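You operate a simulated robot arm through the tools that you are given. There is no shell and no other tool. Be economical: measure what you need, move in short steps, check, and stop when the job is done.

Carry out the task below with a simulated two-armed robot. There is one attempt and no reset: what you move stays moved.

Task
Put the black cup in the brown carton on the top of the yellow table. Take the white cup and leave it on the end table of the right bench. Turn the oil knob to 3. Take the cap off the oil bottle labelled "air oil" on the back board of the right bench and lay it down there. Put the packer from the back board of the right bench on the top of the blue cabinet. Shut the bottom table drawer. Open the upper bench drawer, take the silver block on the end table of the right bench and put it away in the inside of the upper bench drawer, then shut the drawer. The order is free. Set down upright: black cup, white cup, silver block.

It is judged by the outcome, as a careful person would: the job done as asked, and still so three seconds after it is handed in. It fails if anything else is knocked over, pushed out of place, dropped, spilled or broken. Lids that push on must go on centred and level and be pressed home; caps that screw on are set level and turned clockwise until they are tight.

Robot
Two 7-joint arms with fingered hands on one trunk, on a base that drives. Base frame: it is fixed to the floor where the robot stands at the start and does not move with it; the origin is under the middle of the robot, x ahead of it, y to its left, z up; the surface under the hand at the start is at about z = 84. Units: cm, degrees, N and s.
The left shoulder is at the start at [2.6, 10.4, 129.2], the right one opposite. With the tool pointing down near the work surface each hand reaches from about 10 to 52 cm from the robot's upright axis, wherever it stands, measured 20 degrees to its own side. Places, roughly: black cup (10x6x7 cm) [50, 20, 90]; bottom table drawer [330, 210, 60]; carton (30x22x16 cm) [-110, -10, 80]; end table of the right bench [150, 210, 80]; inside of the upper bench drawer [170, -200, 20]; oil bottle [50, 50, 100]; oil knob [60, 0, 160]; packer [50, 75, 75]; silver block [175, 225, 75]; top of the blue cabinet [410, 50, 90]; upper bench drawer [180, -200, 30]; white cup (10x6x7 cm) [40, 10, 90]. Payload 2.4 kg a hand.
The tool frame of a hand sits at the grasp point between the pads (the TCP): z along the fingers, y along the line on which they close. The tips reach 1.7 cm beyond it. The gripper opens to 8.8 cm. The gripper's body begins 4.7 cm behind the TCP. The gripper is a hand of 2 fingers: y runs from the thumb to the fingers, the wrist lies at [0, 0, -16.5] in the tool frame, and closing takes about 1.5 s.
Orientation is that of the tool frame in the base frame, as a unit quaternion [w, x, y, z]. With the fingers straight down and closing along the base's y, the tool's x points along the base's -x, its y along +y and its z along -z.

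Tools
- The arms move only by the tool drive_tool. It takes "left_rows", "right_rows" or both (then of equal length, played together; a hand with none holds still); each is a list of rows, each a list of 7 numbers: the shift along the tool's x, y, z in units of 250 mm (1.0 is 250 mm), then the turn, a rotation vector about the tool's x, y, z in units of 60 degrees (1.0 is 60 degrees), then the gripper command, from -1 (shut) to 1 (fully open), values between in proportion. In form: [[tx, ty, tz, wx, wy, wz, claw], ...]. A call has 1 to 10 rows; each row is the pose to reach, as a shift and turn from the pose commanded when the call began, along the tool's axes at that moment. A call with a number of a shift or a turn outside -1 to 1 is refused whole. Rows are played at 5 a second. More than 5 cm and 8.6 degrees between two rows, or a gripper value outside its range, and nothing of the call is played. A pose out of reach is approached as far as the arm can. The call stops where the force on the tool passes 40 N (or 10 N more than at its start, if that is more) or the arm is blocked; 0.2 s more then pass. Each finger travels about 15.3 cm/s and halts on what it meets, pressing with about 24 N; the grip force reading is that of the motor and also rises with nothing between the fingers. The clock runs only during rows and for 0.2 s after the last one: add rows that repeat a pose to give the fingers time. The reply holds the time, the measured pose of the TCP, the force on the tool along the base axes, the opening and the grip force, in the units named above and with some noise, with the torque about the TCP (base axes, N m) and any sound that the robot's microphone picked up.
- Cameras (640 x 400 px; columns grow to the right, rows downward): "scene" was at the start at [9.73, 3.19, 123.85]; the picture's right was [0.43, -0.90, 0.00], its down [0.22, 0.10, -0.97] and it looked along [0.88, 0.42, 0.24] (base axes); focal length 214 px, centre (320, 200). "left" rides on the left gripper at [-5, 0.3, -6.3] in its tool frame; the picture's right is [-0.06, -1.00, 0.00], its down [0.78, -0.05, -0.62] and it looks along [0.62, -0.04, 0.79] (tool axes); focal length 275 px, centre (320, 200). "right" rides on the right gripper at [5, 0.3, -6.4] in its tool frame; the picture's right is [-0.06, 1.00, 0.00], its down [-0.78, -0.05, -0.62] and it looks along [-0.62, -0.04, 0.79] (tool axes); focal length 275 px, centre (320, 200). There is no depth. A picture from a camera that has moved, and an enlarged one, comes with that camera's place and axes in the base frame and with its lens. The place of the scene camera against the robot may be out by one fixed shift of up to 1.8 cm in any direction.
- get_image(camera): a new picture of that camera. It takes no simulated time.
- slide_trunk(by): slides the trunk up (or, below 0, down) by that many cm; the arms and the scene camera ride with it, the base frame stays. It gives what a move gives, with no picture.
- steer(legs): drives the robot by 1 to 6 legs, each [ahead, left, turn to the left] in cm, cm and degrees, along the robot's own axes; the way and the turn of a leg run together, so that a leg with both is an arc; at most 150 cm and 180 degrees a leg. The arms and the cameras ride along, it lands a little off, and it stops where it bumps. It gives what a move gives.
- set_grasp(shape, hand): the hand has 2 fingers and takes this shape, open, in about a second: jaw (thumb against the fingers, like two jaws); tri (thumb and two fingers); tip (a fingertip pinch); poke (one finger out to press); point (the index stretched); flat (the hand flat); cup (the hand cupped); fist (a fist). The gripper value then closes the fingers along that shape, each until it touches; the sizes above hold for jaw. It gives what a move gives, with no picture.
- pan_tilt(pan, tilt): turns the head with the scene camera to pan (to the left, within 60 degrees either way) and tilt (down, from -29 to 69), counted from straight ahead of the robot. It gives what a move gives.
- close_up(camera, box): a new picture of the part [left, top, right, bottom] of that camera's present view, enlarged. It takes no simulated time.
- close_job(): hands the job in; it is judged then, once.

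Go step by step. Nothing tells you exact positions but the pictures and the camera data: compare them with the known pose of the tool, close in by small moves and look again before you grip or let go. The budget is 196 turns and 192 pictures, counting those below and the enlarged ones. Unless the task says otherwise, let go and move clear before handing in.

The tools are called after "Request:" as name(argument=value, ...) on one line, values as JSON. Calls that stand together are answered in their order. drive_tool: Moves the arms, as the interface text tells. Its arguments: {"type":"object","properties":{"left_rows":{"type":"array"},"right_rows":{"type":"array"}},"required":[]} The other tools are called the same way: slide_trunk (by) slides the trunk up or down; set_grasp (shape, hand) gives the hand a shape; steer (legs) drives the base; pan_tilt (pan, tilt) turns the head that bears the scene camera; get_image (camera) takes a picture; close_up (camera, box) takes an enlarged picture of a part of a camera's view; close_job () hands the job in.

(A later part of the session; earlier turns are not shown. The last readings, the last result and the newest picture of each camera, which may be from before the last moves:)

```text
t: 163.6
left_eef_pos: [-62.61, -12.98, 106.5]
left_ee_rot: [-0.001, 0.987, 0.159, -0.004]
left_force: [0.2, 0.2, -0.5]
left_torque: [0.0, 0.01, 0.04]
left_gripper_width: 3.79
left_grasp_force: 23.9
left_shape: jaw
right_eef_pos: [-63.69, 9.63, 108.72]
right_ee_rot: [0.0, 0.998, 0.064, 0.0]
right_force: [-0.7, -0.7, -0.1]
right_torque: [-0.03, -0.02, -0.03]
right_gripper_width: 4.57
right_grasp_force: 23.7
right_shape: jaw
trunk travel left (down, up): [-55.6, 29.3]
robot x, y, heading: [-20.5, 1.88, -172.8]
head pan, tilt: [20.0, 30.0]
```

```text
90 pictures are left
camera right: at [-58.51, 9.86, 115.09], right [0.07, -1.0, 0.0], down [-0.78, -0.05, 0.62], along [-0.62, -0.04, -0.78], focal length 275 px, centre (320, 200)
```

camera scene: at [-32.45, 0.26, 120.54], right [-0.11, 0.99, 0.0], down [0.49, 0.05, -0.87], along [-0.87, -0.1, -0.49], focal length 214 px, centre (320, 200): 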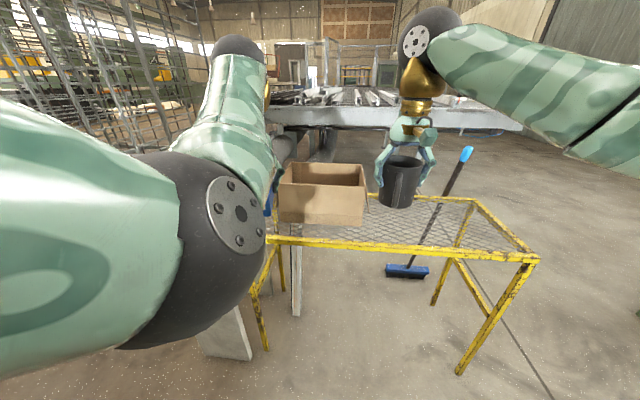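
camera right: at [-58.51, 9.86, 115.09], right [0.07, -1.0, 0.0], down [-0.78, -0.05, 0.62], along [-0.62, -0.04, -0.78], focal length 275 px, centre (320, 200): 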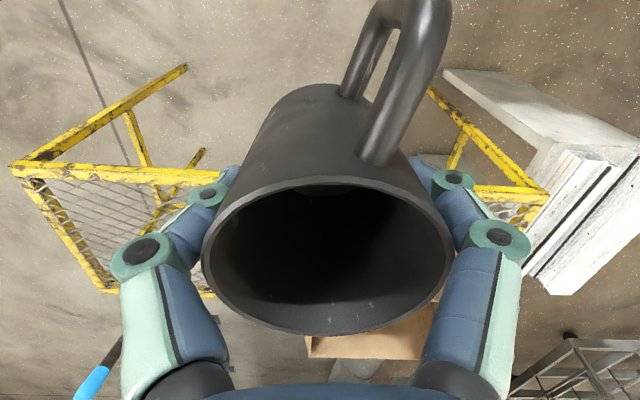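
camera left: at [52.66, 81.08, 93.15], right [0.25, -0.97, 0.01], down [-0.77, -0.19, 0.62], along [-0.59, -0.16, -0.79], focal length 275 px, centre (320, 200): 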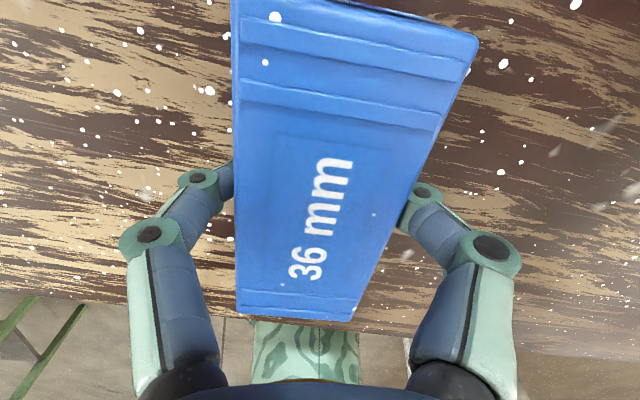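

The carton's open rim is at z≈91, spanning x -94…-116, y -21…7, floor near z 76. I drive closer, moving the left hand outward.

Request:
drive_tool(left_rows=[[0.05, 0.15, 0, 0, 0, 0, -0.8], [0.1, 0.3, 0, 0, 0, 0, -0.8], [0.15, 0.4, 0, 0, 0, 0, -0.8]])

Request:
steer(legs=[[35, 3, 0]])

Request:
get_image(camera="scene")

Request:
get_image(camera="right")

```text
t: 164.4
left_eef_pos: [-56.49, -22.13, 105.26]
left_ee_rot: [0.0, 0.987, 0.16, -0.003]
left_force: [0.8, 0.2, -0.7]
left_torque: [0.01, -0.03, 0.0]
left_gripper_width: 3.77
left_grasp_force: 24.2
left_shape: jaw
left hand out of reach, approached as far as the arm can: row 1, 2, 3
right_eef_pos: [-63.59, 9.85, 108.69]
right_ee_rot: [0.0, 0.998, 0.064, -0.001]
right_force: [0.0, -0.2, -0.2]
right_torque: [0.01, 0.0, 0.02]
right_gripper_width: 4.59
right_grasp_force: 23.8
right_shape: jaw
trunk travel left (down, up): [-55.6, 29.3]
robot x, y, heading: [-20.12, 2.15, -172.7]
head pan, tilt: [20.0, 30.0]
```

```text
t: 166.7
left_eef_pos: [-90.86, -29.07, 105.3]
left_ee_rot: [0.001, 0.988, 0.156, -0.004]
left_force: [0.1, -0.2, -1.6]
left_torque: [-0.01, -0.01, -0.04]
left_gripper_width: 3.82
left_grasp_force: 24.0
left_shape: jaw
right_eef_pos: [-97.7, 2.57, 108.68]
right_ee_rot: [0.0, 0.998, 0.061, -0.001]
right_force: [0.5, -0.6, -0.5]
right_torque: [-0.01, 0.01, -0.01]
right_gripper_width: 4.58
right_grasp_force: 23.9
right_shape: jaw
trunk travel left (down, up): [-55.6, 29.3]
robot x, y, heading: [-54.27, -5.14, -173.1]
head pan, tilt: [20.0, 30.0]
```

```text
89 pictures are left
camera scene: at [-66.55, -6.99, 120.5], right [-0.11, 0.99, 0.0], down [0.49, 0.05, -0.87], along [-0.86, -0.1, -0.49], focal length 214 px, centre (320, 200)
```

scene: 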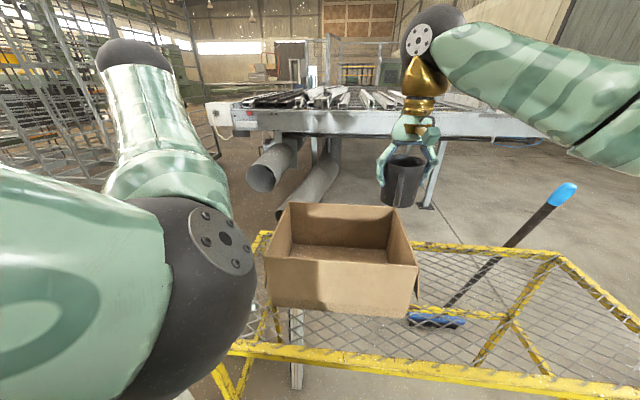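

```text
88 pictures are left
camera right: at [-92.55, 2.83, 115.06], right [0.06, -1.0, 0.0], down [-0.78, -0.05, 0.62], along [-0.62, -0.04, -0.78], focal length 275 px, centre (320, 200)
```

right: 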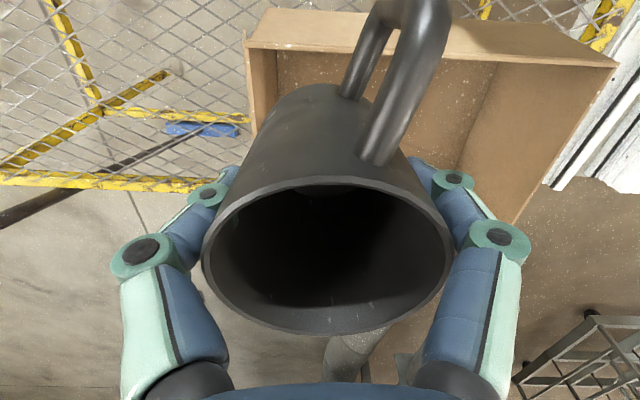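

Carton centre at about (-107, -6.5). I move 7 cm ahead and place the hand over its middle.

Request:
steer(legs=[[7, 0, 0]])

Request:
drive_tool(right_rows=[[-0.06, 0.16, 0, 0, 0, 0, -0.3], [-0.115, 0.316, 0.0, 0, 0, 0, -0.3], [-0.115, 0.316, 0.18, 0, 0, 0, -0.3], [-0.115, 0.316, 0.36, 0, 0, 0, -0.3]])

Request:
get_image(camera="scene")

Request:
get_image(camera="right")

```text
t: 167.7
left_eef_pos: [-97.8, -30.29, 105.34]
left_ee_rot: [0.003, 0.987, 0.158, -0.004]
left_force: [0.6, -0.9, -1.1]
left_torque: [-0.02, 0.02, 0.02]
left_gripper_width: 3.8
left_grasp_force: 23.9
left_shape: jaw
right_eef_pos: [-104.68, 1.75, 108.62]
right_ee_rot: [0.0, 0.998, 0.062, -0.001]
right_force: [-0.1, -0.2, -0.4]
right_torque: [-0.01, 0.03, 0.0]
right_gripper_width: 4.57
right_grasp_force: 24.1
right_shape: jaw
trunk travel left (down, up): [-55.6, 29.3]
robot x, y, heading: [-61.05, -6.6, -173.2]
head pan, tilt: [20.0, 30.0]
```

```text
t: 168.7
left_eef_pos: [-97.74, -30.35, 105.44]
left_ee_rot: [0.005, 0.987, 0.159, -0.005]
left_force: [-0.4, -0.2, -1.3]
left_torque: [-0.01, 0.0, 0.0]
left_gripper_width: 3.8
left_grasp_force: 24.4
left_shape: jaw
right_eef_pos: [-106.44, -6.25, 99.86]
right_ee_rot: [0.0, 0.998, 0.062, 0.0]
right_force: [0.8, 0.1, -0.2]
right_torque: [-0.01, 0.03, 0.01]
right_gripper_width: 4.56
right_grasp_force: 24.4
right_shape: jaw
trunk travel left (down, up): [-55.6, 29.3]
robot x, y, heading: [-61.39, -5.97, -173.2]
head pan, tilt: [20.0, 30.0]
```

```text
87 pictures are left
camera scene: at [-73.38, -8.05, 120.53], right [-0.13, 0.99, 0.0], down [0.49, 0.07, -0.87], along [-0.86, -0.12, -0.49], focal length 214 px, centre (320, 200)
```

scene: 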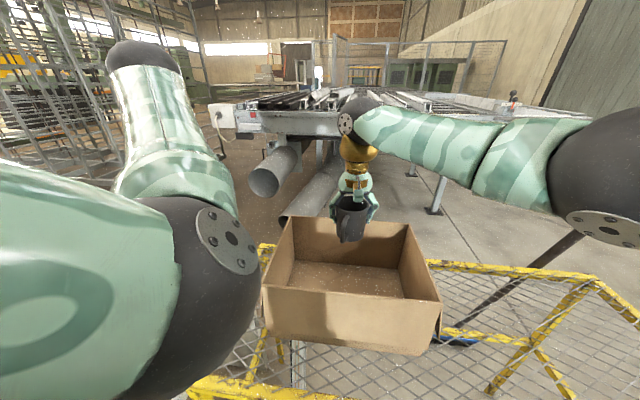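

```text
86 pictures are left
camera right: at [-101.31, -6.08, 106.16], right [0.06, -1.0, 0.0], down [-0.78, -0.05, 0.62], along [-0.62, -0.04, -0.78], focal length 275 px, centre (320, 200)
```

right: 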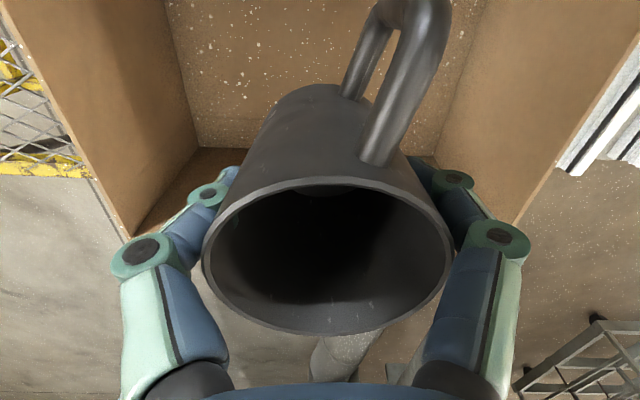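

Centred. I lower the cup into the carton, slow at the end.

Request:
drive_tool(right_rows=[[-0.05, 0, 0.1, 0, 0, 0, -0.3], [-0.05, 0, 0.26, 0, 0, 0, -0.3], [-0.05, 0, 0.42, 0, 0, 0, -0.3], [-0.05, 0, 0.58, 0, 0, 0, -0.3], [-0.05, 0, 0.68, 0, 0, 0, -0.3]])

Request:
drive_tool(right_rows=[[0, 0, 0.015, 0, 0, 0, -0.3], [0, 0, 0.03, 0, 0, 0, -0.3], [0, 0, 0.045, 0, 0, 0, -0.3], [0, 0, 0.06, 0, 0, 0, -0.3]])

Request:
get_image(camera="scene")

```text
t: 169.9
left_eef_pos: [-97.71, -30.44, 105.3]
left_ee_rot: [0.004, 0.987, 0.16, -0.004]
left_force: [1.1, 0.8, -1.1]
left_torque: [-0.02, 0.04, -0.02]
left_gripper_width: 3.82
left_grasp_force: 24.2
left_shape: jaw
right_eef_pos: [-105.39, -5.28, 86.38]
right_ee_rot: [0.0, 0.998, 0.062, -0.002]
right_force: [-0.3, -1.0, -0.8]
right_torque: [-0.02, 0.0, -0.01]
right_gripper_width: 4.57
right_grasp_force: 23.8
right_shape: jaw
right hand out of reach, approached as far as the arm can: row 4, 5
trunk travel left (down, up): [-55.6, 29.3]
robot x, y, heading: [-60.93, -6.41, -173.1]
head pan, tilt: [20.0, 30.0]
```

```text
t: 170.9
left_eef_pos: [-97.65, -30.32, 105.43]
left_ee_rot: [0.004, 0.987, 0.159, -0.004]
left_force: [-0.2, 0.7, -0.9]
left_torque: [0.02, 0.03, 0.01]
left_gripper_width: 3.8
left_grasp_force: 23.7
left_shape: jaw
right_eef_pos: [-104.92, -5.32, 85.28]
right_ee_rot: [0.0, 0.998, 0.062, -0.001]
right_force: [1.3, 0.8, -1.3]
right_torque: [0.02, 0.01, 0.01]
right_gripper_width: 4.57
right_grasp_force: 24.4
right_shape: jaw
right hand out of reach, approached as far as the arm can: row 3, 4
trunk travel left (down, up): [-55.6, 29.3]
robot x, y, heading: [-61.39, -5.99, -173.1]
head pan, tilt: [20.0, 30.0]
```

```text
85 pictures are left
camera scene: at [-73.37, -8.06, 120.53], right [-0.14, 0.99, 0.0], down [0.49, 0.07, -0.87], along [-0.86, -0.12, -0.49], focal length 214 px, centre (320, 200)
```

scene: 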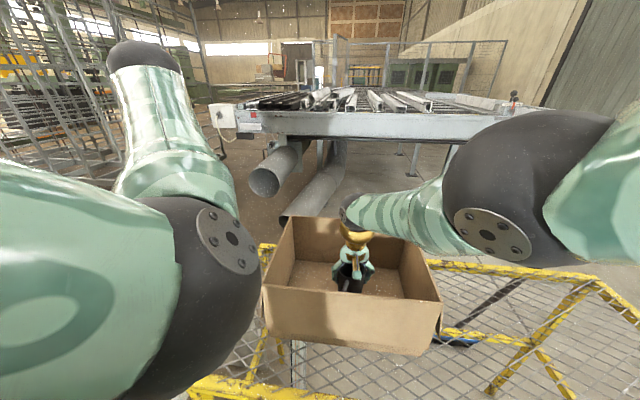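

Arm at its limit, so I use the trunk to lower the remaining distance.

Request:
slide_trunk(by=-3.5)

Request:
slide_trunk(by=-0.8)

Request:
get_image(camera="right")

```text
t: 171.7
left_eef_pos: [-97.57, -30.4, 101.94]
left_ee_rot: [0.005, 0.987, 0.159, -0.004]
left_force: [0.3, 0.4, -0.8]
left_torque: [0.02, 0.01, 0.0]
left_gripper_width: 3.81
left_grasp_force: 23.8
left_shape: jaw
right_eef_pos: [-104.94, -5.54, 81.78]
right_ee_rot: [0.0, 0.998, 0.061, -0.001]
right_force: [-0.3, 0.6, 0.2]
right_torque: [0.0, 0.01, -0.02]
right_gripper_width: 4.58
right_grasp_force: 23.6
right_shape: jaw
trunk travel left (down, up): [-52.1, 32.8]
robot x, y, heading: [-61.51, -6.2, -172.9]
head pan, tilt: [20.0, 30.0]
```

```text
t: 172.2
left_eef_pos: [-97.61, -30.4, 101.25]
left_ee_rot: [0.005, 0.987, 0.158, -0.004]
left_force: [0.6, 0.7, -0.8]
left_torque: [0.0, -0.04, 0.05]
left_gripper_width: 3.8
left_grasp_force: 23.6
left_shape: jaw
right_eef_pos: [-104.96, -5.42, 81.07]
right_ee_rot: [0.0, 0.998, 0.062, -0.001]
right_force: [-1.0, 0.0, 0.1]
right_torque: [0.01, -0.03, 0.0]
right_gripper_width: 4.58
right_grasp_force: 23.8
right_shape: jaw
trunk travel left (down, up): [-51.3, 33.6]
robot x, y, heading: [-61.12, -6.2, -173.3]
head pan, tilt: [20.0, 30.0]
```

```text
84 pictures are left
camera right: at [-99.84, -5.27, 87.5], right [0.06, -1.0, 0.0], down [-0.78, -0.05, 0.62], along [-0.62, -0.04, -0.78], focal length 275 px, centre (320, 200)
```

right: 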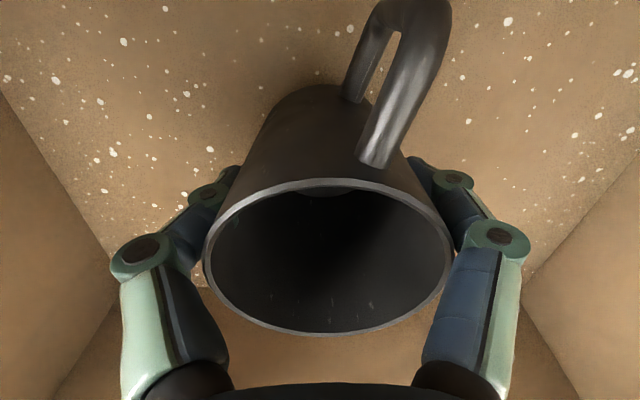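

Request:
slide_trunk(by=-0.5)

Request:
slide_trunk(by=-0.5)

Request:
slide_trunk(by=-0.4)

```text
t: 172.8
left_eef_pos: [-97.56, -30.26, 100.76]
left_ee_rot: [0.004, 0.987, 0.16, -0.005]
left_force: [0.3, -0.9, -1.2]
left_torque: [0.0, 0.02, 0.01]
left_gripper_width: 3.8
left_grasp_force: 24.0
left_shape: jaw
right_eef_pos: [-105.03, -5.52, 80.6]
right_ee_rot: [0.001, 0.998, 0.061, 0.0]
right_force: [0.4, 1.0, -1.3]
right_torque: [0.0, -0.03, -0.05]
right_gripper_width: 4.56
right_grasp_force: 23.7
right_shape: jaw
trunk travel left (down, up): [-50.8, 34.1]
robot x, y, heading: [-61.28, -6.37, -172.7]
head pan, tilt: [20.0, 30.0]
```

```text
t: 173.3
left_eef_pos: [-97.75, -30.43, 100.19]
left_ee_rot: [0.005, 0.987, 0.159, -0.004]
left_force: [-0.2, 0.3, -1.3]
left_torque: [-0.03, 0.01, 0.02]
left_gripper_width: 3.79
left_grasp_force: 23.9
left_shape: jaw
right_eef_pos: [-104.92, -5.49, 80.12]
right_ee_rot: [0.0, 0.998, 0.061, -0.001]
right_force: [0.6, 0.4, -1.0]
right_torque: [0.01, -0.03, 0.01]
right_gripper_width: 4.56
right_grasp_force: 23.7
right_shape: jaw
trunk travel left (down, up): [-50.3, 34.6]
robot x, y, heading: [-61.42, -6.25, -173.0]
head pan, tilt: [20.0, 30.0]
```

```text
t: 173.9
left_eef_pos: [-97.64, -30.25, 99.85]
left_ee_rot: [0.005, 0.987, 0.159, -0.006]
left_force: [0.7, 0.7, -0.7]
left_torque: [-0.02, -0.06, 0.01]
left_gripper_width: 3.78
left_grasp_force: 23.5
left_shape: jaw
right_eef_pos: [-105.03, -5.56, 79.8]
right_ee_rot: [0.0, 0.998, 0.061, -0.002]
right_force: [1.0, 1.9, 14.4]
right_torque: [0.06, 0.0, 0.0]
right_gripper_width: 4.51
right_grasp_force: 23.9
right_shape: jaw
trunk travel left (down, up): [-49.9, 35.0]
robot x, y, heading: [-60.75, -6.32, -173.0]
head pan, tilt: [20.0, 30.0]
```

Contact with the floor. I open and rise.

Request:
drive_tool(right_rows=[[0, 0, 0, 0, 0, 0, 0.3], [0, 0, 0, 0, 0, 0, 0.7], [0, 0, 0, 0, 0, 0, 1], [0, 0, 0, 0, 0, 0, 1], [0, 0, -0.15, 0, 0, 0, 1], [0, 0, -0.34, 0, 0, 0, 1], [0, 0, -0.53, 0, 0, 0, 1], [0, 0, -0.72, 0, 0, 0, 1], [0, 0, -0.9, 0, 0, 0, 1]])

Request:
get_image(camera="right")

```text
t: 175.9
left_eef_pos: [-97.64, -30.3, 99.66]
left_ee_rot: [0.005, 0.987, 0.159, -0.006]
left_force: [0.3, -0.2, -1.5]
left_torque: [0.02, 0.0, 0.01]
left_gripper_width: 3.82
left_grasp_force: 23.5
left_shape: jaw
right_eef_pos: [-105.11, -5.39, 102.1]
right_ee_rot: [-0.001, 0.998, 0.061, -0.001]
right_force: [-0.6, -0.6, 0.2]
right_torque: [-0.01, -0.02, 0.0]
right_gripper_width: 8.77
right_grasp_force: 0.2
right_shape: jaw
trunk travel left (down, up): [-49.9, 35.0]
robot x, y, heading: [-61.53, -6.13, -172.9]
head pan, tilt: [20.0, 30.0]
```

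```text
83 pictures are left
camera right: at [-99.93, -5.27, 108.5], right [0.06, -1.0, 0.0], down [-0.78, -0.05, 0.62], along [-0.62, -0.04, -0.78], focal length 275 px, centre (320, 200)
```

right: 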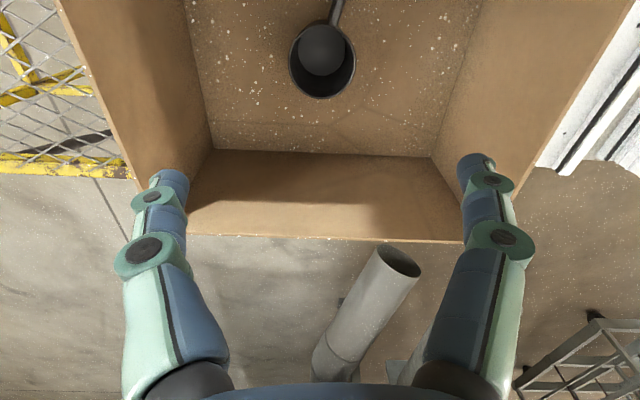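

Black cup stands upright in the carton. Now I go back for the white cup.

Request:
slide_trunk(by=6)

Request:
steer(legs=[[-40, 0, 0], [0, 0, -94], [0, 0, -93], [0, 20, 0], [20, 0, 0]])

Request:
get_image(camera="right")

Request:
get_image(camera="scene")

```text
t: 176.9
left_eef_pos: [-97.66, -30.63, 105.66]
left_ee_rot: [0.007, 0.987, 0.161, -0.005]
left_force: [0.6, -0.3, -1.6]
left_torque: [0.01, 0.0, 0.01]
left_gripper_width: 3.8
left_grasp_force: 24.0
left_shape: jaw
right_eef_pos: [-104.95, -5.41, 108.15]
right_ee_rot: [0.0, 0.998, 0.061, -0.001]
right_force: [-0.4, 0.2, 0.2]
right_torque: [0.04, 0.02, 0.02]
right_gripper_width: 8.8
right_grasp_force: 0.0
right_shape: jaw
trunk travel left (down, up): [-55.9, 29.0]
robot x, y, heading: [-60.93, -6.33, -173.1]
head pan, tilt: [20.0, 30.0]
```

```text
t: 189.7
left_eef_pos: [37.41, 37.64, 105.72]
left_ee_rot: [0.005, -0.093, 0.996, 0.005]
left_force: [0.5, 0.5, -1.2]
left_torque: [-0.01, 0.02, -0.01]
left_gripper_width: 3.78
left_grasp_force: 23.9
left_shape: jaw
right_eef_pos: [41.3, 12.08, 108.14]
right_ee_rot: [0.001, 0.005, 1.0, 0.0]
right_force: [0.9, 0.4, 0.3]
right_torque: [0.0, 0.0, -0.01]
right_gripper_width: 8.79
right_grasp_force: 0.1
right_shape: jaw
trunk travel left (down, up): [-55.9, 29.0]
robot x, y, heading: [-1.83, 18.42, -0.7]
head pan, tilt: [20.0, 30.0]
```

```text
82 pictures are left
camera right: at [36.47, 12.27, 114.57], right [0.07, 1.0, 0.0], down [0.78, -0.06, 0.62], along [0.62, -0.05, -0.78], focal length 275 px, centre (320, 200)
```

right: 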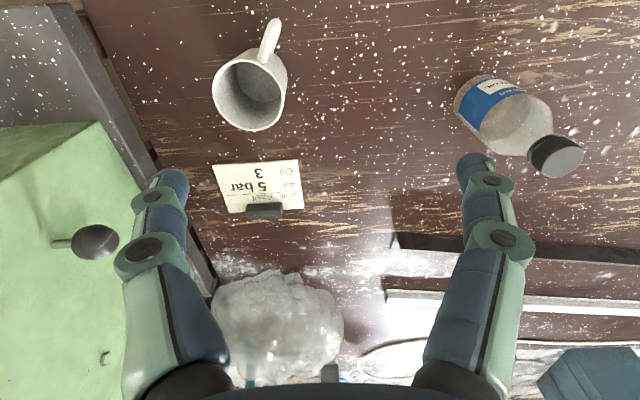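

```text
81 pictures are left
camera scene: at [9.59, 18.1, 120.86], right [-0.01, -1.0, 0.0], down [-0.49, 0.01, -0.87], along [0.87, -0.01, -0.49], focal length 214 px, centre (320, 200)
```

scene: 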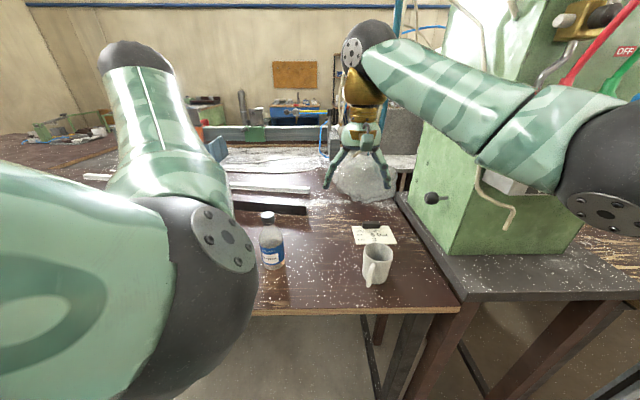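

White cup at about (43.3, 6), handle toward the robot and 20° left. I yaw and lower to just above the rim.

Request:
drive_tool(right_rows=[[-0.03, -0.1, 0.1, 0, 0, 0.12, 1], [-0.06, -0.2, 0.22, 0, 0, 0.24, 1], [-0.08, -0.244, 0.36, 0, 0, 0.35, 1], [-0.08, -0.244, 0.48, 0, 0, 0.35, 1]])

Request:
get_image(camera="right")

```text
t: 190.7
left_eef_pos: [37.37, 37.93, 105.81]
left_ee_rot: [0.006, -0.094, 0.996, 0.007]
left_force: [0.3, 1.0, -1.2]
left_torque: [0.02, -0.02, -0.02]
left_gripper_width: 3.78
left_grasp_force: 24.0
left_shape: jaw
right_eef_pos: [43.37, 5.88, 96.11]
right_ee_rot: [0.001, 0.189, 0.982, 0.0]
right_force: [0.5, -0.2, -0.5]
right_torque: [0.02, -0.03, -0.01]
right_gripper_width: 8.79
right_grasp_force: 0.1
right_shape: jaw
trunk travel left (down, up): [-55.9, 29.0]
robot x, y, heading: [-1.78, 18.52, -0.8]
head pan, tilt: [20.0, 30.0]
```

```text
80 pictures are left
camera right: at [38.85, 7.95, 102.49], right [0.43, 0.9, 0.0], down [0.71, -0.33, 0.62], along [0.56, -0.26, -0.78], focal length 275 px, centre (320, 200)
```

right: 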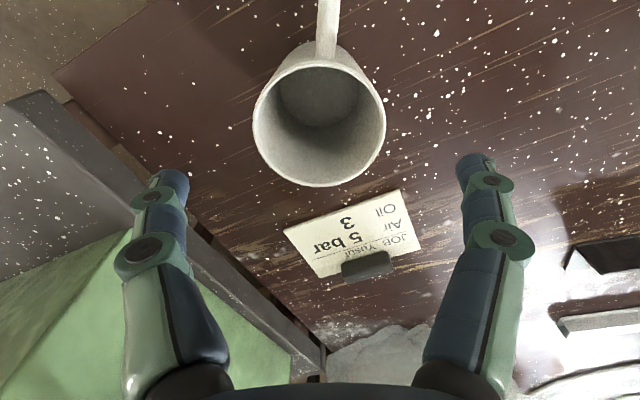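

Perfectly aligned. I lower and grip.

Request:
drive_tool(right_rows=[[0.008, 0, 0.1, 0, 0, 0, 1], [0.008, 0, 0.2, 0, 0, 0, 1], [0.008, 0, 0.3, 0, 0, 0, 1], [0.008, 0, 0.3, 0, 0, 0, 0.5], [0.008, 0, 0.3, 0, 0, 0, 0.2], [0.008, 0, 0.3, 0, 0, 0, 0], [0.008, 0, 0.3, 0, 0, 0, -0.3], [0.008, 0, 0.3, 0, 0, 0, -0.3]])

Request:
drive_tool(right_rows=[[0, 0, -0.1, 0, 0, 0, -0.3], [0, 0, -0.28, 0, 0, 0, -0.3], [0, 0, -0.46, 0, 0, 0, -0.3], [0, 0, -0.64, 0, 0, 0, -0.3], [0, 0, -0.8, 0, 0, 0, -0.3]])

Request:
get_image(camera="right")

```text
t: 192.5
left_eef_pos: [37.38, 37.91, 105.7]
left_ee_rot: [0.006, -0.095, 0.995, 0.007]
left_force: [-0.2, 0.2, -1.1]
left_torque: [0.0, 0.0, 0.01]
left_gripper_width: 3.77
left_grasp_force: 23.7
left_shape: jaw
right_eef_pos: [43.06, 5.93, 88.56]
right_ee_rot: [0.001, 0.189, 0.982, 0.0]
right_force: [0.0, 0.0, -0.1]
right_torque: [-0.02, 0.02, 0.01]
right_gripper_width: 4.47
right_grasp_force: 24.1
right_shape: jaw
trunk travel left (down, up): [-55.9, 29.0]
robot x, y, heading: [-2.0, 18.37, -0.9]
head pan, tilt: [20.0, 30.0]
```

```text
t: 193.7
left_eef_pos: [37.31, 37.89, 105.79]
left_ee_rot: [0.006, -0.094, 0.996, 0.006]
left_force: [0.2, 1.2, -1.6]
left_torque: [-0.02, 0.01, -0.01]
left_gripper_width: 3.77
left_grasp_force: 23.9
left_shape: jaw
right_eef_pos: [43.33, 6.05, 108.7]
right_ee_rot: [0.001, 0.188, 0.982, 0.0]
right_force: [-0.4, 0.3, -1.1]
right_torque: [-0.02, 0.02, 0.0]
right_gripper_width: 4.35
right_grasp_force: 23.7
right_shape: jaw
trunk travel left (down, up): [-55.9, 29.0]
robot x, y, heading: [-2.05, 18.54, -0.6]
head pan, tilt: [20.0, 30.0]
```

```text
79 pictures are left
camera right: at [38.8, 7.99, 115.09], right [0.43, 0.9, 0.0], down [0.71, -0.33, 0.62], along [0.56, -0.26, -0.78], focal length 275 px, centre (320, 200)
```

right: 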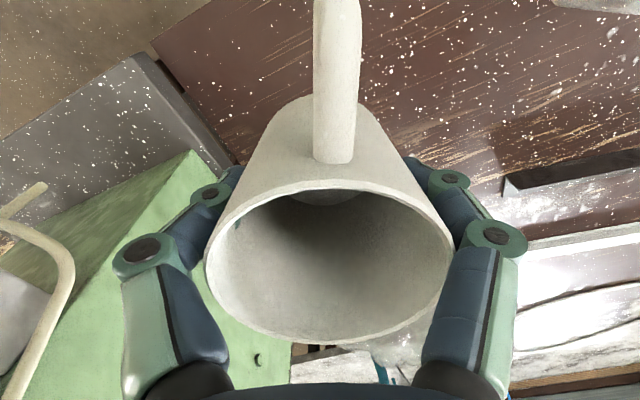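

White cup in hand. I back off, turn left and drive along the bench.

Request:
steer(legs=[[-30, 0, 0], [0, 0, 90], [110, 0, 0]])

Request:
get_image(camera="scene")

```text
t: 204.7
left_eef_pos: [-50.15, 166.57, 105.62]
left_ee_rot: [0.0, 0.771, -0.637, -0.009]
left_force: [0.0, 0.0, -0.7]
left_torque: [0.02, 0.02, -0.01]
left_gripper_width: 3.74
left_grasp_force: 24.0
left_shape: jaw
right_eef_pos: [-18.27, 172.46, 108.69]
right_ee_rot: [0.0, -0.562, 0.827, 0.0]
right_force: [-0.1, 0.4, -0.7]
right_torque: [-0.01, 0.0, -0.01]
right_gripper_width: 4.34
right_grasp_force: 23.9
right_shape: jaw
trunk travel left (down, up): [-55.9, 29.0]
robot x, y, heading: [-30.63, 127.21, 89.5]
head pan, tilt: [20.0, 30.0]
```

```text
78 pictures are left
camera scene: at [-31.17, 138.85, 120.85], right [1.0, 0.0, 0.0], down [0.0, -0.49, -0.87], along [0.0, 0.87, -0.49], focal length 214 px, centre (320, 200)
```

scene: 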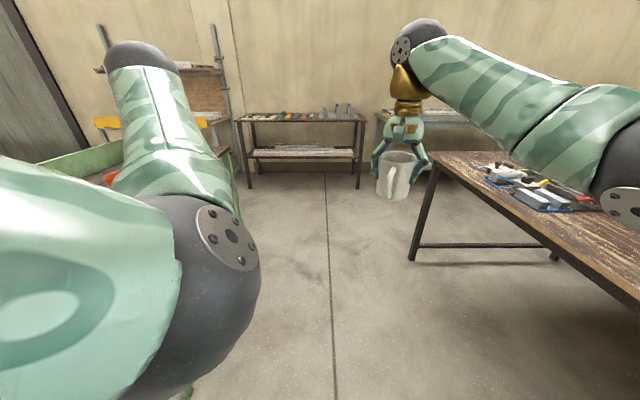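

The way is free. I go round the bench's left end and look.

Request:
steer(legs=[[145, 0, 0], [25, 0, 0], [0, 0, -90], [90, 0, 0]])

Request:
pan_tilt(pan=-40, tilt=25)

Request:
get_image(camera="scene")

```text
t: 221.5
left_eef_pos: [100.77, 316.14, 105.65]
left_ee_rot: [0.006, -0.091, 0.996, 0.009]
left_force: [0.1, 0.3, -0.8]
left_torque: [0.0, 0.04, -0.01]
left_gripper_width: 3.76
left_grasp_force: 24.1
left_shape: jaw
right_eef_pos: [106.35, 284.15, 108.61]
right_ee_rot: [0.001, 0.192, 0.981, 0.0]
right_force: [-0.2, 0.4, -0.7]
right_torque: [-0.02, -0.01, 0.03]
right_gripper_width: 4.25
right_grasp_force: 24.3
right_shape: jaw
trunk travel left (down, up): [-55.9, 29.0]
robot x, y, heading: [61.48, 297.28, -1.0]
head pan, tilt: [20.0, 30.0]
```

```text
t: 222.8
left_eef_pos: [100.82, 316.26, 105.74]
left_ee_rot: [0.007, -0.091, 0.996, 0.009]
left_force: [0.1, 0.3, -1.8]
left_torque: [0.03, -0.03, 0.0]
left_gripper_width: 3.74
left_grasp_force: 24.5
left_shape: jaw
right_eef_pos: [106.35, 284.13, 108.62]
right_ee_rot: [0.002, 0.193, 0.981, -0.001]
right_force: [-0.2, -0.6, -0.8]
right_torque: [0.01, 0.01, 0.02]
right_gripper_width: 4.23
right_grasp_force: 24.4
right_shape: jaw
trunk travel left (down, up): [-55.9, 29.0]
robot x, y, heading: [61.49, 297.11, -1.4]
head pan, tilt: [-40.0, 25.0]
```

```text
77 pictures are left
camera scene: at [70.61, 290.66, 121.53], right [-0.66, -0.75, 0.0], down [-0.32, 0.28, -0.91], along [0.68, -0.6, -0.42], focal length 214 px, centre (320, 200)
```

scene: 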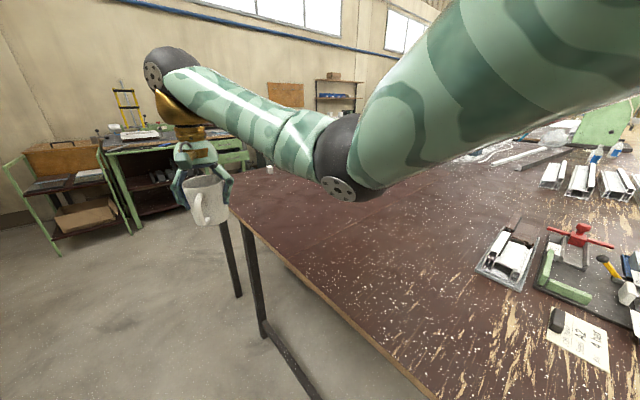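

I continue along the bench end and turn to face it.

Request:
steer(legs=[[95, 8, 0], [0, 0, -90]])

Request:
pan_tilt(pan=0, tilt=30)

Request:
get_image(camera="scene")

```text
t: 231.7
left_eef_pos: [174.52, 262.83, 105.78]
left_ee_rot: [0.011, 0.651, 0.759, 0.001]
left_force: [0.7, -0.4, -1.2]
left_torque: [-0.01, -0.01, 0.03]
left_gripper_width: 3.73
left_grasp_force: 24.1
left_shape: jaw
right_eef_pos: [142.16, 258.05, 108.67]
right_ee_rot: [0.001, 0.838, 0.546, -0.001]
right_force: [0.1, -0.3, -0.4]
right_torque: [-0.01, 0.01, 0.03]
right_gripper_width: 4.18
right_grasp_force: 23.9
right_shape: jaw
trunk travel left (down, up): [-55.9, 29.0]
robot x, y, heading: [156.14, 302.49, -92.9]
head pan, tilt: [-40.0, 25.0]
```

```text
t: 232.8
left_eef_pos: [174.43, 262.77, 105.73]
left_ee_rot: [0.011, 0.652, 0.758, 0.001]
left_force: [0.4, -0.8, -2.2]
left_torque: [0.0, 0.03, 0.01]
left_gripper_width: 3.74
left_grasp_force: 24.1
left_shape: jaw
right_eef_pos: [142.18, 258.2, 108.63]
right_ee_rot: [0.001, 0.838, 0.545, 0.0]
right_force: [-0.9, -0.9, -1.4]
right_torque: [0.02, 0.02, -0.03]
right_gripper_width: 4.18
right_grasp_force: 23.7
right_shape: jaw
trunk travel left (down, up): [-55.9, 29.0]
robot x, y, heading: [156.56, 302.87, -92.9]
head pan, tilt: [0.0, 30.0]
```

```text
76 pictures are left
camera scene: at [155.53, 290.71, 120.73], right [-1.0, 0.05, 0.0], down [0.03, 0.5, -0.87], along [-0.04, -0.86, -0.5], focal length 214 px, centre (320, 200)
```

scene: 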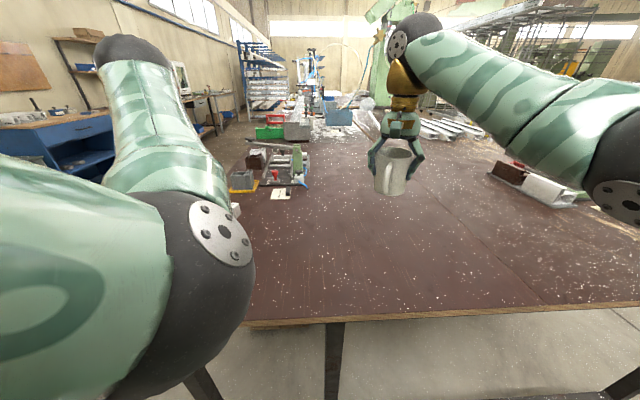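

The bench end is in front of me (edge y≈268). I zoom in on the things at the left to find the silver block.

Request:
close_up(camera="scene", box=[215, 130, 335, 220])

```text
4.44 times, centred on (275, 175) of scene
camera zoom: at [155.53, 290.71, 120.73], right [-1.0, 0.05, 0.0], down [0.03, 0.5, -0.87], along [-0.04, -0.86, -0.5], focal length 953 px, centre (520, 311)
```

zoom: 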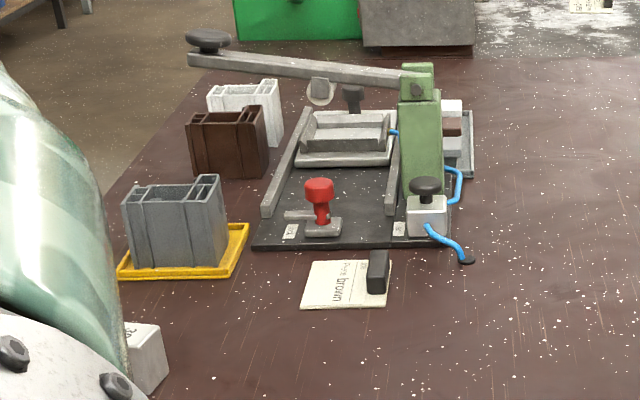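

The grey block standing in the yellow tray near (181, 219) fits the silver block. First I set the white cup on the bench end, moving 8 cm closer.

Request:
steer(legs=[[8, 0, 0]])

Request:
drive_tool(right_rows=[[0, 0, 0.18, 0, 0, 0, -0.4], [0, 0, 0.36, 0, 0, 0, -0.4], [0, 0, 0.54, 0, 0, 0, -0.4], [0, 0, 0.7, 0, 0, 0, -0.4]])

Request:
get_image(camera="right")

Request:
get_image(camera="scene")

```text
t: 233.8
left_eef_pos: [174.12, 254.66, 105.67]
left_ee_rot: [0.01, 0.651, 0.759, 0.003]
left_force: [0.2, 0.6, -1.0]
left_torque: [0.02, -0.01, 0.01]
left_gripper_width: 3.74
left_grasp_force: 23.8
left_shape: jaw
right_eef_pos: [141.82, 249.97, 108.62]
right_ee_rot: [-0.001, 0.838, 0.546, 0.001]
right_force: [-0.5, -0.7, -0.5]
right_torque: [0.03, 0.02, -0.01]
right_gripper_width: 4.18
right_grasp_force: 23.9
right_shape: jaw
trunk travel left (down, up): [-55.9, 29.0]
robot x, y, heading: [156.01, 294.84, -93.1]
head pan, tilt: [0.0, 30.0]
```

```text
t: 234.8
left_eef_pos: [174.33, 254.79, 105.72]
left_ee_rot: [0.011, 0.65, 0.76, 0.002]
left_force: [-0.4, -1.2, -1.6]
left_torque: [0.01, 0.01, 0.06]
left_gripper_width: 3.76
left_grasp_force: 23.2
left_shape: jaw
right_eef_pos: [141.55, 250.03, 90.94]
right_ee_rot: [0.0, 0.838, 0.546, -0.002]
right_force: [-0.4, -0.1, -0.1]
right_torque: [-0.02, 0.01, -0.01]
right_gripper_width: 4.12
right_grasp_force: 23.7
right_shape: jaw
trunk travel left (down, up): [-55.9, 29.0]
robot x, y, heading: [156.12, 294.88, -92.8]
head pan, tilt: [0.0, 30.0]
```

```text
74 pictures are left
camera right: at [144.01, 254.32, 97.37], right [0.89, -0.46, 0.0], down [-0.36, -0.7, 0.62], along [-0.28, -0.55, -0.78], focal length 275 px, centre (320, 200)
```

right: 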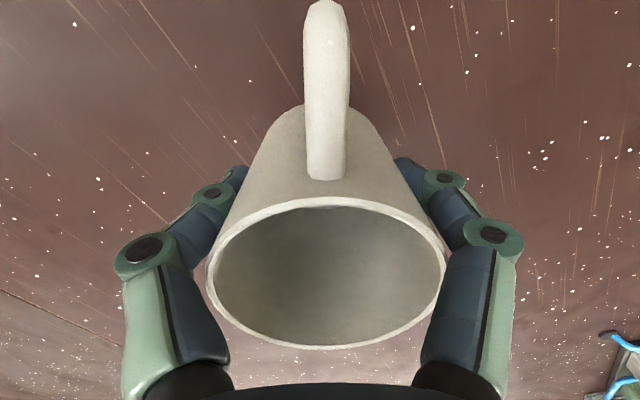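

```text
73 pictures are left
camera scene: at [155.17, 282.64, 120.73], right [-1.0, 0.05, 0.0], down [0.02, 0.5, -0.87], along [-0.04, -0.86, -0.5], focal length 214 px, centre (320, 200)
```

scene: 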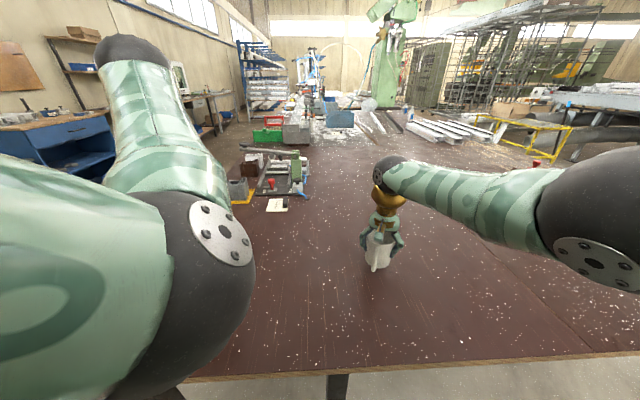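

Request:
drive_tool(right_rows=[[0, 0, 0.02, 0, 0, 0, -0.4], [0, 0, 0.04, 0, 0, 0, -0.4], [0, 0, 0.055, 0, 0, 0, -0.4], [0, 0, 0.07, 0, 0, 0, -0.4], [0, 0, 0.085, 0, 0, 0, -0.4], [0, 0, 0.1, 0, 0, 0, -0.4]])

```text
t: 236.2
left_eef_pos: [174.16, 254.7, 105.71]
left_ee_rot: [0.011, 0.651, 0.759, 0.001]
left_force: [0.1, -0.3, -0.9]
left_torque: [-0.01, -0.02, 0.01]
left_gripper_width: 3.74
left_grasp_force: 24.0
left_shape: jaw
right_eef_pos: [141.64, 250.07, 88.55]
right_ee_rot: [0.0, 0.838, 0.546, 0.0]
right_force: [0.2, 0.0, -0.7]
right_torque: [0.0, 0.03, 0.01]
right_gripper_width: 4.07
right_grasp_force: 24.3
right_shape: jaw
trunk travel left (down, up): [-55.9, 29.0]
robot x, y, heading: [156.22, 294.89, -92.8]
head pan, tilt: [0.0, 30.0]
```

Request:
drive_tool(right_rows=[[0, 0, 0.015, 0, 0, 0, -0.4], [0, 0, 0.03, 0, 0, 0, -0.4], [0, 0, 0.045, 0, 0, 0, -0.4], [0, 0, 0.06, 0, 0, 0, -0.4]])

Request:
get_image(camera="right")

```text
t: 237.2
left_eef_pos: [174.32, 254.91, 105.88]
left_ee_rot: [0.011, 0.651, 0.759, 0.001]
left_force: [0.4, 0.9, -1.5]
left_torque: [-0.01, -0.02, 0.02]
left_gripper_width: 3.75
left_grasp_force: 24.1
left_shape: jaw
right_eef_pos: [141.75, 250.15, 87.3]
right_ee_rot: [0.003, 0.837, 0.547, -0.001]
right_force: [2.3, 5.7, 32.9]
right_torque: [0.04, 0.09, -0.11]
right_gripper_width: 3.84
right_grasp_force: 23.7
right_shape: jaw
trunk travel left (down, up): [-55.9, 29.0]
robot x, y, heading: [155.93, 295.14, -93.0]
head pan, tilt: [0.0, 30.0]
```

```text
72 pictures are left
camera right: at [144.35, 254.5, 93.73], right [0.89, -0.46, 0.0], down [-0.36, -0.69, 0.62], along [-0.28, -0.55, -0.78], focal length 275 px, centre (320, 200)
```

right: 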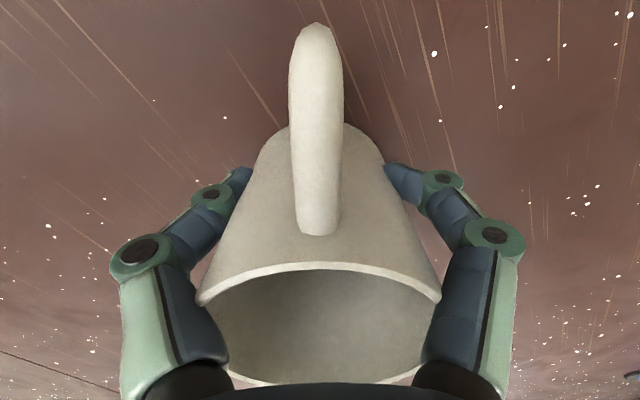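

Contact made. I open and let the cup settle, then rise.

Request:
drive_tool(right_rows=[[0, 0, -0.01, 0, 0, 0, 0.0], [0, 0, -0.02, 0, 0, 0, 0.2], [0, 0, -0.02, 0, 0, 0, 0.6], [0, 0, -0.02, 0, 0, 0, 1], [0, 0, -0.02, 0, 0, 0, 1], [0, 0, -0.2, 0, 0, 0, 1], [0, 0, -0.4, 0, 0, 0, 1], [0, 0, -0.6, 0, 0, 0, 1]])

Request:
get_image(camera="right")

Request:
get_image(camera="scene")

```text
t: 239.0
left_eef_pos: [174.2, 254.75, 105.81]
left_ee_rot: [0.011, 0.65, 0.759, 0.001]
left_force: [0.1, 0.2, -2.5]
left_torque: [0.0, -0.04, -0.01]
left_gripper_width: 3.75
left_grasp_force: 24.0
left_shape: jaw
right_eef_pos: [141.84, 250.2, 102.2]
right_ee_rot: [0.001, 0.838, 0.546, -0.001]
right_force: [1.1, -0.4, -0.2]
right_torque: [0.03, 0.01, 0.05]
right_gripper_width: 8.81
right_grasp_force: 0.1
right_shape: jaw
trunk travel left (down, up): [-55.9, 29.0]
robot x, y, heading: [156.28, 294.44, -92.8]
head pan, tilt: [0.0, 30.0]
```

```text
71 pictures are left
camera right: at [144.31, 254.49, 108.55], right [0.89, -0.46, 0.0], down [-0.36, -0.7, 0.62], along [-0.28, -0.55, -0.79], focal length 275 px, centre (320, 200)
```

right: 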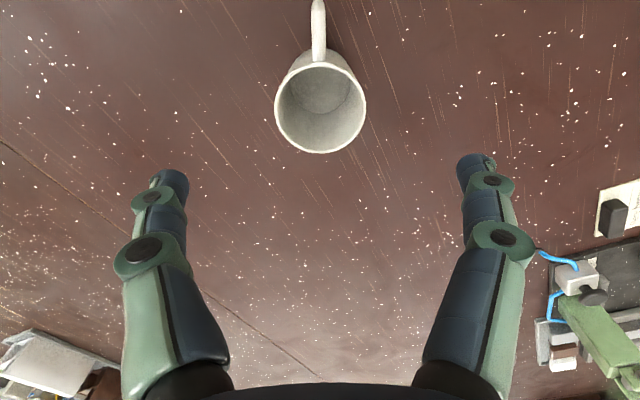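

```text
70 pictures are left
camera scene: at [155.16, 282.66, 120.73], right [-1.0, 0.05, 0.0], down [0.02, 0.5, -0.87], along [-0.04, -0.86, -0.5], focal length 214 px, centre (320, 200)
```

scene: 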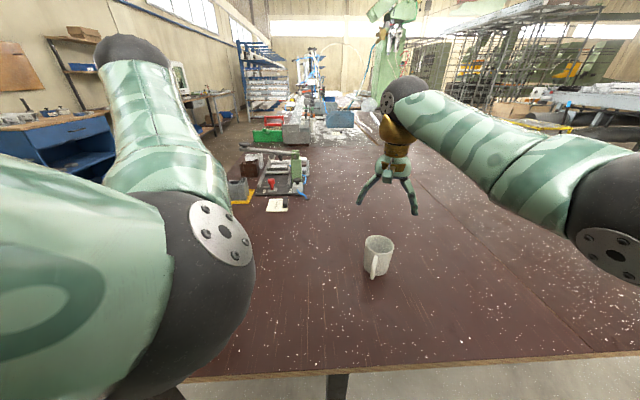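

White cup stands upright on the end table. Next the bottom table drawer with my free right hand: I back off and drive toward the green table.

Request:
steer(legs=[[-12, 0, 0], [0, 0, 93], [85, 0, 0]])

Request:
pan_tilt(pan=-20, tilt=30)

Request:
get_image(camera="scene")

```text
t: 248.2
left_eef_pos: [282.47, 318.94, 105.75]
left_ee_rot: [0.006, -0.067, 0.998, 0.009]
left_force: [1.5, -0.2, -1.5]
left_torque: [0.06, -0.01, 0.0]
left_gripper_width: 3.74
left_grasp_force: 23.6
left_shape: jaw
right_eef_pos: [286.53, 286.57, 102.15]
right_ee_rot: [0.001, 0.217, 0.976, 0.0]
right_force: [-0.3, -0.5, -1.3]
right_torque: [-0.01, 0.02, 0.0]
right_gripper_width: 8.78
right_grasp_force: 0.1
right_shape: jaw
trunk travel left (down, up): [-55.9, 29.0]
robot x, y, heading: [242.01, 301.7, -4.1]
head pan, tilt: [0.0, 30.0]
```

```text
t: 249.1
left_eef_pos: [282.43, 318.96, 105.71]
left_ee_rot: [0.006, -0.067, 0.998, 0.008]
left_force: [0.6, 1.1, -2.1]
left_torque: [0.0, -0.02, 0.0]
left_gripper_width: 3.72
left_grasp_force: 24.8
left_shape: jaw
right_eef_pos: [286.51, 286.51, 102.05]
right_ee_rot: [0.001, 0.216, 0.976, 0.0]
right_force: [0.4, -0.6, 0.3]
right_torque: [0.01, -0.03, 0.0]
right_gripper_width: 8.78
right_grasp_force: 0.1
right_shape: jaw
trunk travel left (down, up): [-55.9, 29.0]
robot x, y, heading: [242.24, 301.46, -4.1]
head pan, tilt: [-20.0, 30.0]
```

```text
69 pictures are left
camera scene: at [252.71, 297.52, 120.73], right [-0.41, -0.91, 0.0], down [-0.46, 0.2, -0.87], along [0.79, -0.35, -0.5], focal length 214 px, centre (320, 200)
```

scene: 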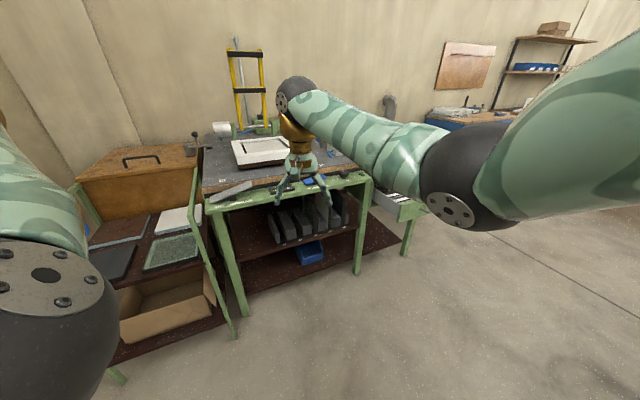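

The drawers are at the right end of the green table. I strafe right to face them.

Request:
steer(legs=[[0, 0, 4], [0, -85, 0]])

Request:
pan_tilt(pan=0, tilt=30)

Request:
get_image(camera="scene")

```text
t: 254.0
left_eef_pos: [281.13, 236.77, 105.88]
left_ee_rot: [0.006, -0.101, 0.995, 0.01]
left_force: [-0.3, -1.2, -0.8]
left_torque: [-0.01, 0.02, 0.02]
left_gripper_width: 3.73
left_grasp_force: 24.1
left_shape: jaw
right_eef_pos: [287.26, 204.7, 102.14]
right_ee_rot: [0.002, 0.183, 0.983, 0.0]
right_force: [-0.4, 1.2, 0.0]
right_torque: [0.0, 0.02, -0.01]
right_gripper_width: 8.78
right_grasp_force: 0.1
right_shape: jaw
trunk travel left (down, up): [-55.9, 29.0]
robot x, y, heading: [241.76, 216.83, -0.1]
head pan, tilt: [-20.0, 30.0]
```

```text
t: 254.8
left_eef_pos: [281.1, 236.79, 105.66]
left_ee_rot: [0.006, -0.102, 0.995, 0.008]
left_force: [0.8, 0.1, -0.8]
left_torque: [0.03, 0.0, 0.01]
left_gripper_width: 3.73
left_grasp_force: 24.3
left_shape: jaw
right_eef_pos: [287.29, 204.74, 102.04]
right_ee_rot: [0.001, 0.182, 0.983, 0.0]
right_force: [-0.7, 0.5, -0.2]
right_torque: [0.02, 0.0, 0.0]
right_gripper_width: 8.78
right_grasp_force: 0.2
right_shape: jaw
trunk travel left (down, up): [-55.9, 29.0]
robot x, y, heading: [242.44, 216.78, -0.1]
head pan, tilt: [0.0, 30.0]
```

```text
68 pictures are left
camera scene: at [253.45, 216.52, 120.73], right [0.0, -1.0, 0.0], down [-0.5, 0.0, -0.87], along [0.87, 0.0, -0.5], focal length 214 px, centre (320, 200)
```

scene: 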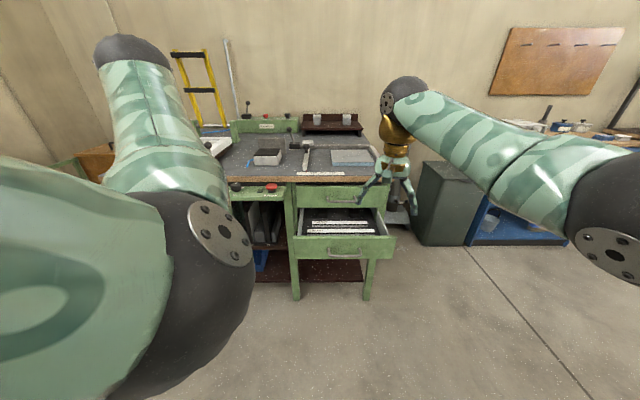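

The bottom drawer stands open about 20 cm, its front near x 318, z 56–66, y 207. I pitch the closed right hand forward and lower the trunk.

Request:
drive_tool(right_rows=[[0, 0, 0, 0, 0, -0.12, -1], [0, 0, 0, 0, 0, -0.24, -1], [0, 0, 0, 0, 0, -0.35, -1]])

Request:
drive_tool(right_rows=[[0, 0, 0, 0, -0.14, 0, -1], [0, 0, 0, 0, -0.28, 0, -1], [0, 0, 0, 0, -0.42, 0, -1], [0, 0, 0, 0, -0.56, 0, -1], [0, 0, 0, 0, -0.7, 0, -1], [0, 0, 0, 0, -0.84, 0, -1], [0, 0, 0, 0, -0.98, 0, -1]])

Request:
drive_tool(right_rows=[[0, 0, 0, 0, -0.13, 0, -1], [0, 0, 0, 0, -0.26, 0, -1], [0, 0, 0, 0, -0.39, 0, -1], [0, 0, 0, 0, -0.5, 0, -1]])

Request:
slide_trunk(by=-37)

Request:
get_image(camera="scene")

```text
t: 255.6
left_eef_pos: [281.18, 236.73, 105.75]
left_ee_rot: [0.006, -0.102, 0.995, 0.009]
left_force: [0.8, -0.5, -0.5]
left_torque: [0.01, -0.02, 0.01]
left_gripper_width: 3.74
left_grasp_force: 23.9
left_shape: jaw
right_eef_pos: [287.39, 204.67, 102.13]
right_ee_rot: [0.001, 0.0, 1.0, 0.0]
right_force: [0.5, 0.7, -0.3]
right_torque: [-0.01, 0.01, 0.0]
right_gripper_width: 0.0
right_grasp_force: 23.5
right_shape: jaw
trunk travel left (down, up): [-55.9, 29.0]
robot x, y, heading: [242.09, 216.59, -0.2]
head pan, tilt: [0.0, 30.0]
```

```text
t: 257.2
left_eef_pos: [281.18, 236.8, 105.72]
left_ee_rot: [0.006, -0.101, 0.995, 0.008]
left_force: [-0.2, -0.5, -0.9]
left_torque: [-0.01, -0.02, -0.02]
left_gripper_width: 3.74
left_grasp_force: 24.2
left_shape: jaw
right_eef_pos: [287.17, 204.7, 102.25]
right_ee_rot: [0.494, 0.0, 0.87, 0.0]
right_force: [0.1, -0.5, -0.2]
right_torque: [0.0, -0.01, -0.03]
right_gripper_width: 0.02
right_grasp_force: 24.7
right_shape: jaw
trunk travel left (down, up): [-55.9, 29.0]
robot x, y, heading: [242.12, 216.58, 0.1]
head pan, tilt: [0.0, 30.0]
```

```text
t: 258.2
left_eef_pos: [281.16, 236.86, 105.67]
left_ee_rot: [0.006, -0.101, 0.995, 0.009]
left_force: [-0.2, -0.4, -1.5]
left_torque: [0.0, 0.0, 0.0]
left_gripper_width: 3.73
left_grasp_force: 23.8
left_shape: jaw
right_eef_pos: [287.32, 204.76, 101.94]
right_ee_rot: [0.699, 0.001, 0.715, 0.001]
right_force: [-0.6, -0.1, 0.5]
right_torque: [-0.01, -0.01, 0.03]
right_gripper_width: 0.0
right_grasp_force: 23.7
right_shape: jaw
trunk travel left (down, up): [-55.9, 29.0]
robot x, y, heading: [242.28, 216.55, -0.3]
head pan, tilt: [0.0, 30.0]
```

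```text
t: 261.8
left_eef_pos: [280.5, 236.84, 63.6]
left_ee_rot: [-0.064, -0.1, 0.993, 0.017]
left_force: [-0.6, -0.8, -1.7]
left_torque: [0.02, -0.01, -0.01]
left_gripper_width: 3.74
left_grasp_force: 23.9
left_shape: jaw
right_eef_pos: [287.31, 204.77, 65.13]
right_ee_rot: [0.7, 0.001, 0.714, -0.001]
right_force: [0.3, -0.6, -0.2]
right_torque: [0.0, -0.01, -0.04]
right_gripper_width: 0.0
right_grasp_force: 24.4
right_shape: jaw
trunk travel left (down, up): [-18.9, 66.0]
robot x, y, heading: [242.15, 216.99, -0.0]
head pan, tilt: [0.0, 30.0]
```

```text
67 pictures are left
camera scene: at [254.49, 216.52, 83.63], right [0.0, -1.0, 0.0], down [-0.5, 0.0, -0.87], along [0.87, 0.0, -0.5], focal length 214 px, centre (320, 200)
```

scene: 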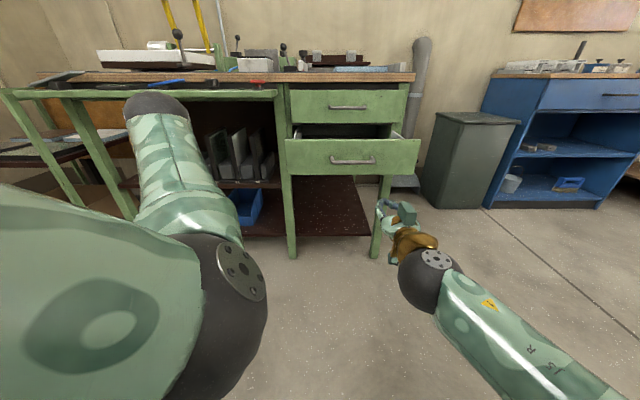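

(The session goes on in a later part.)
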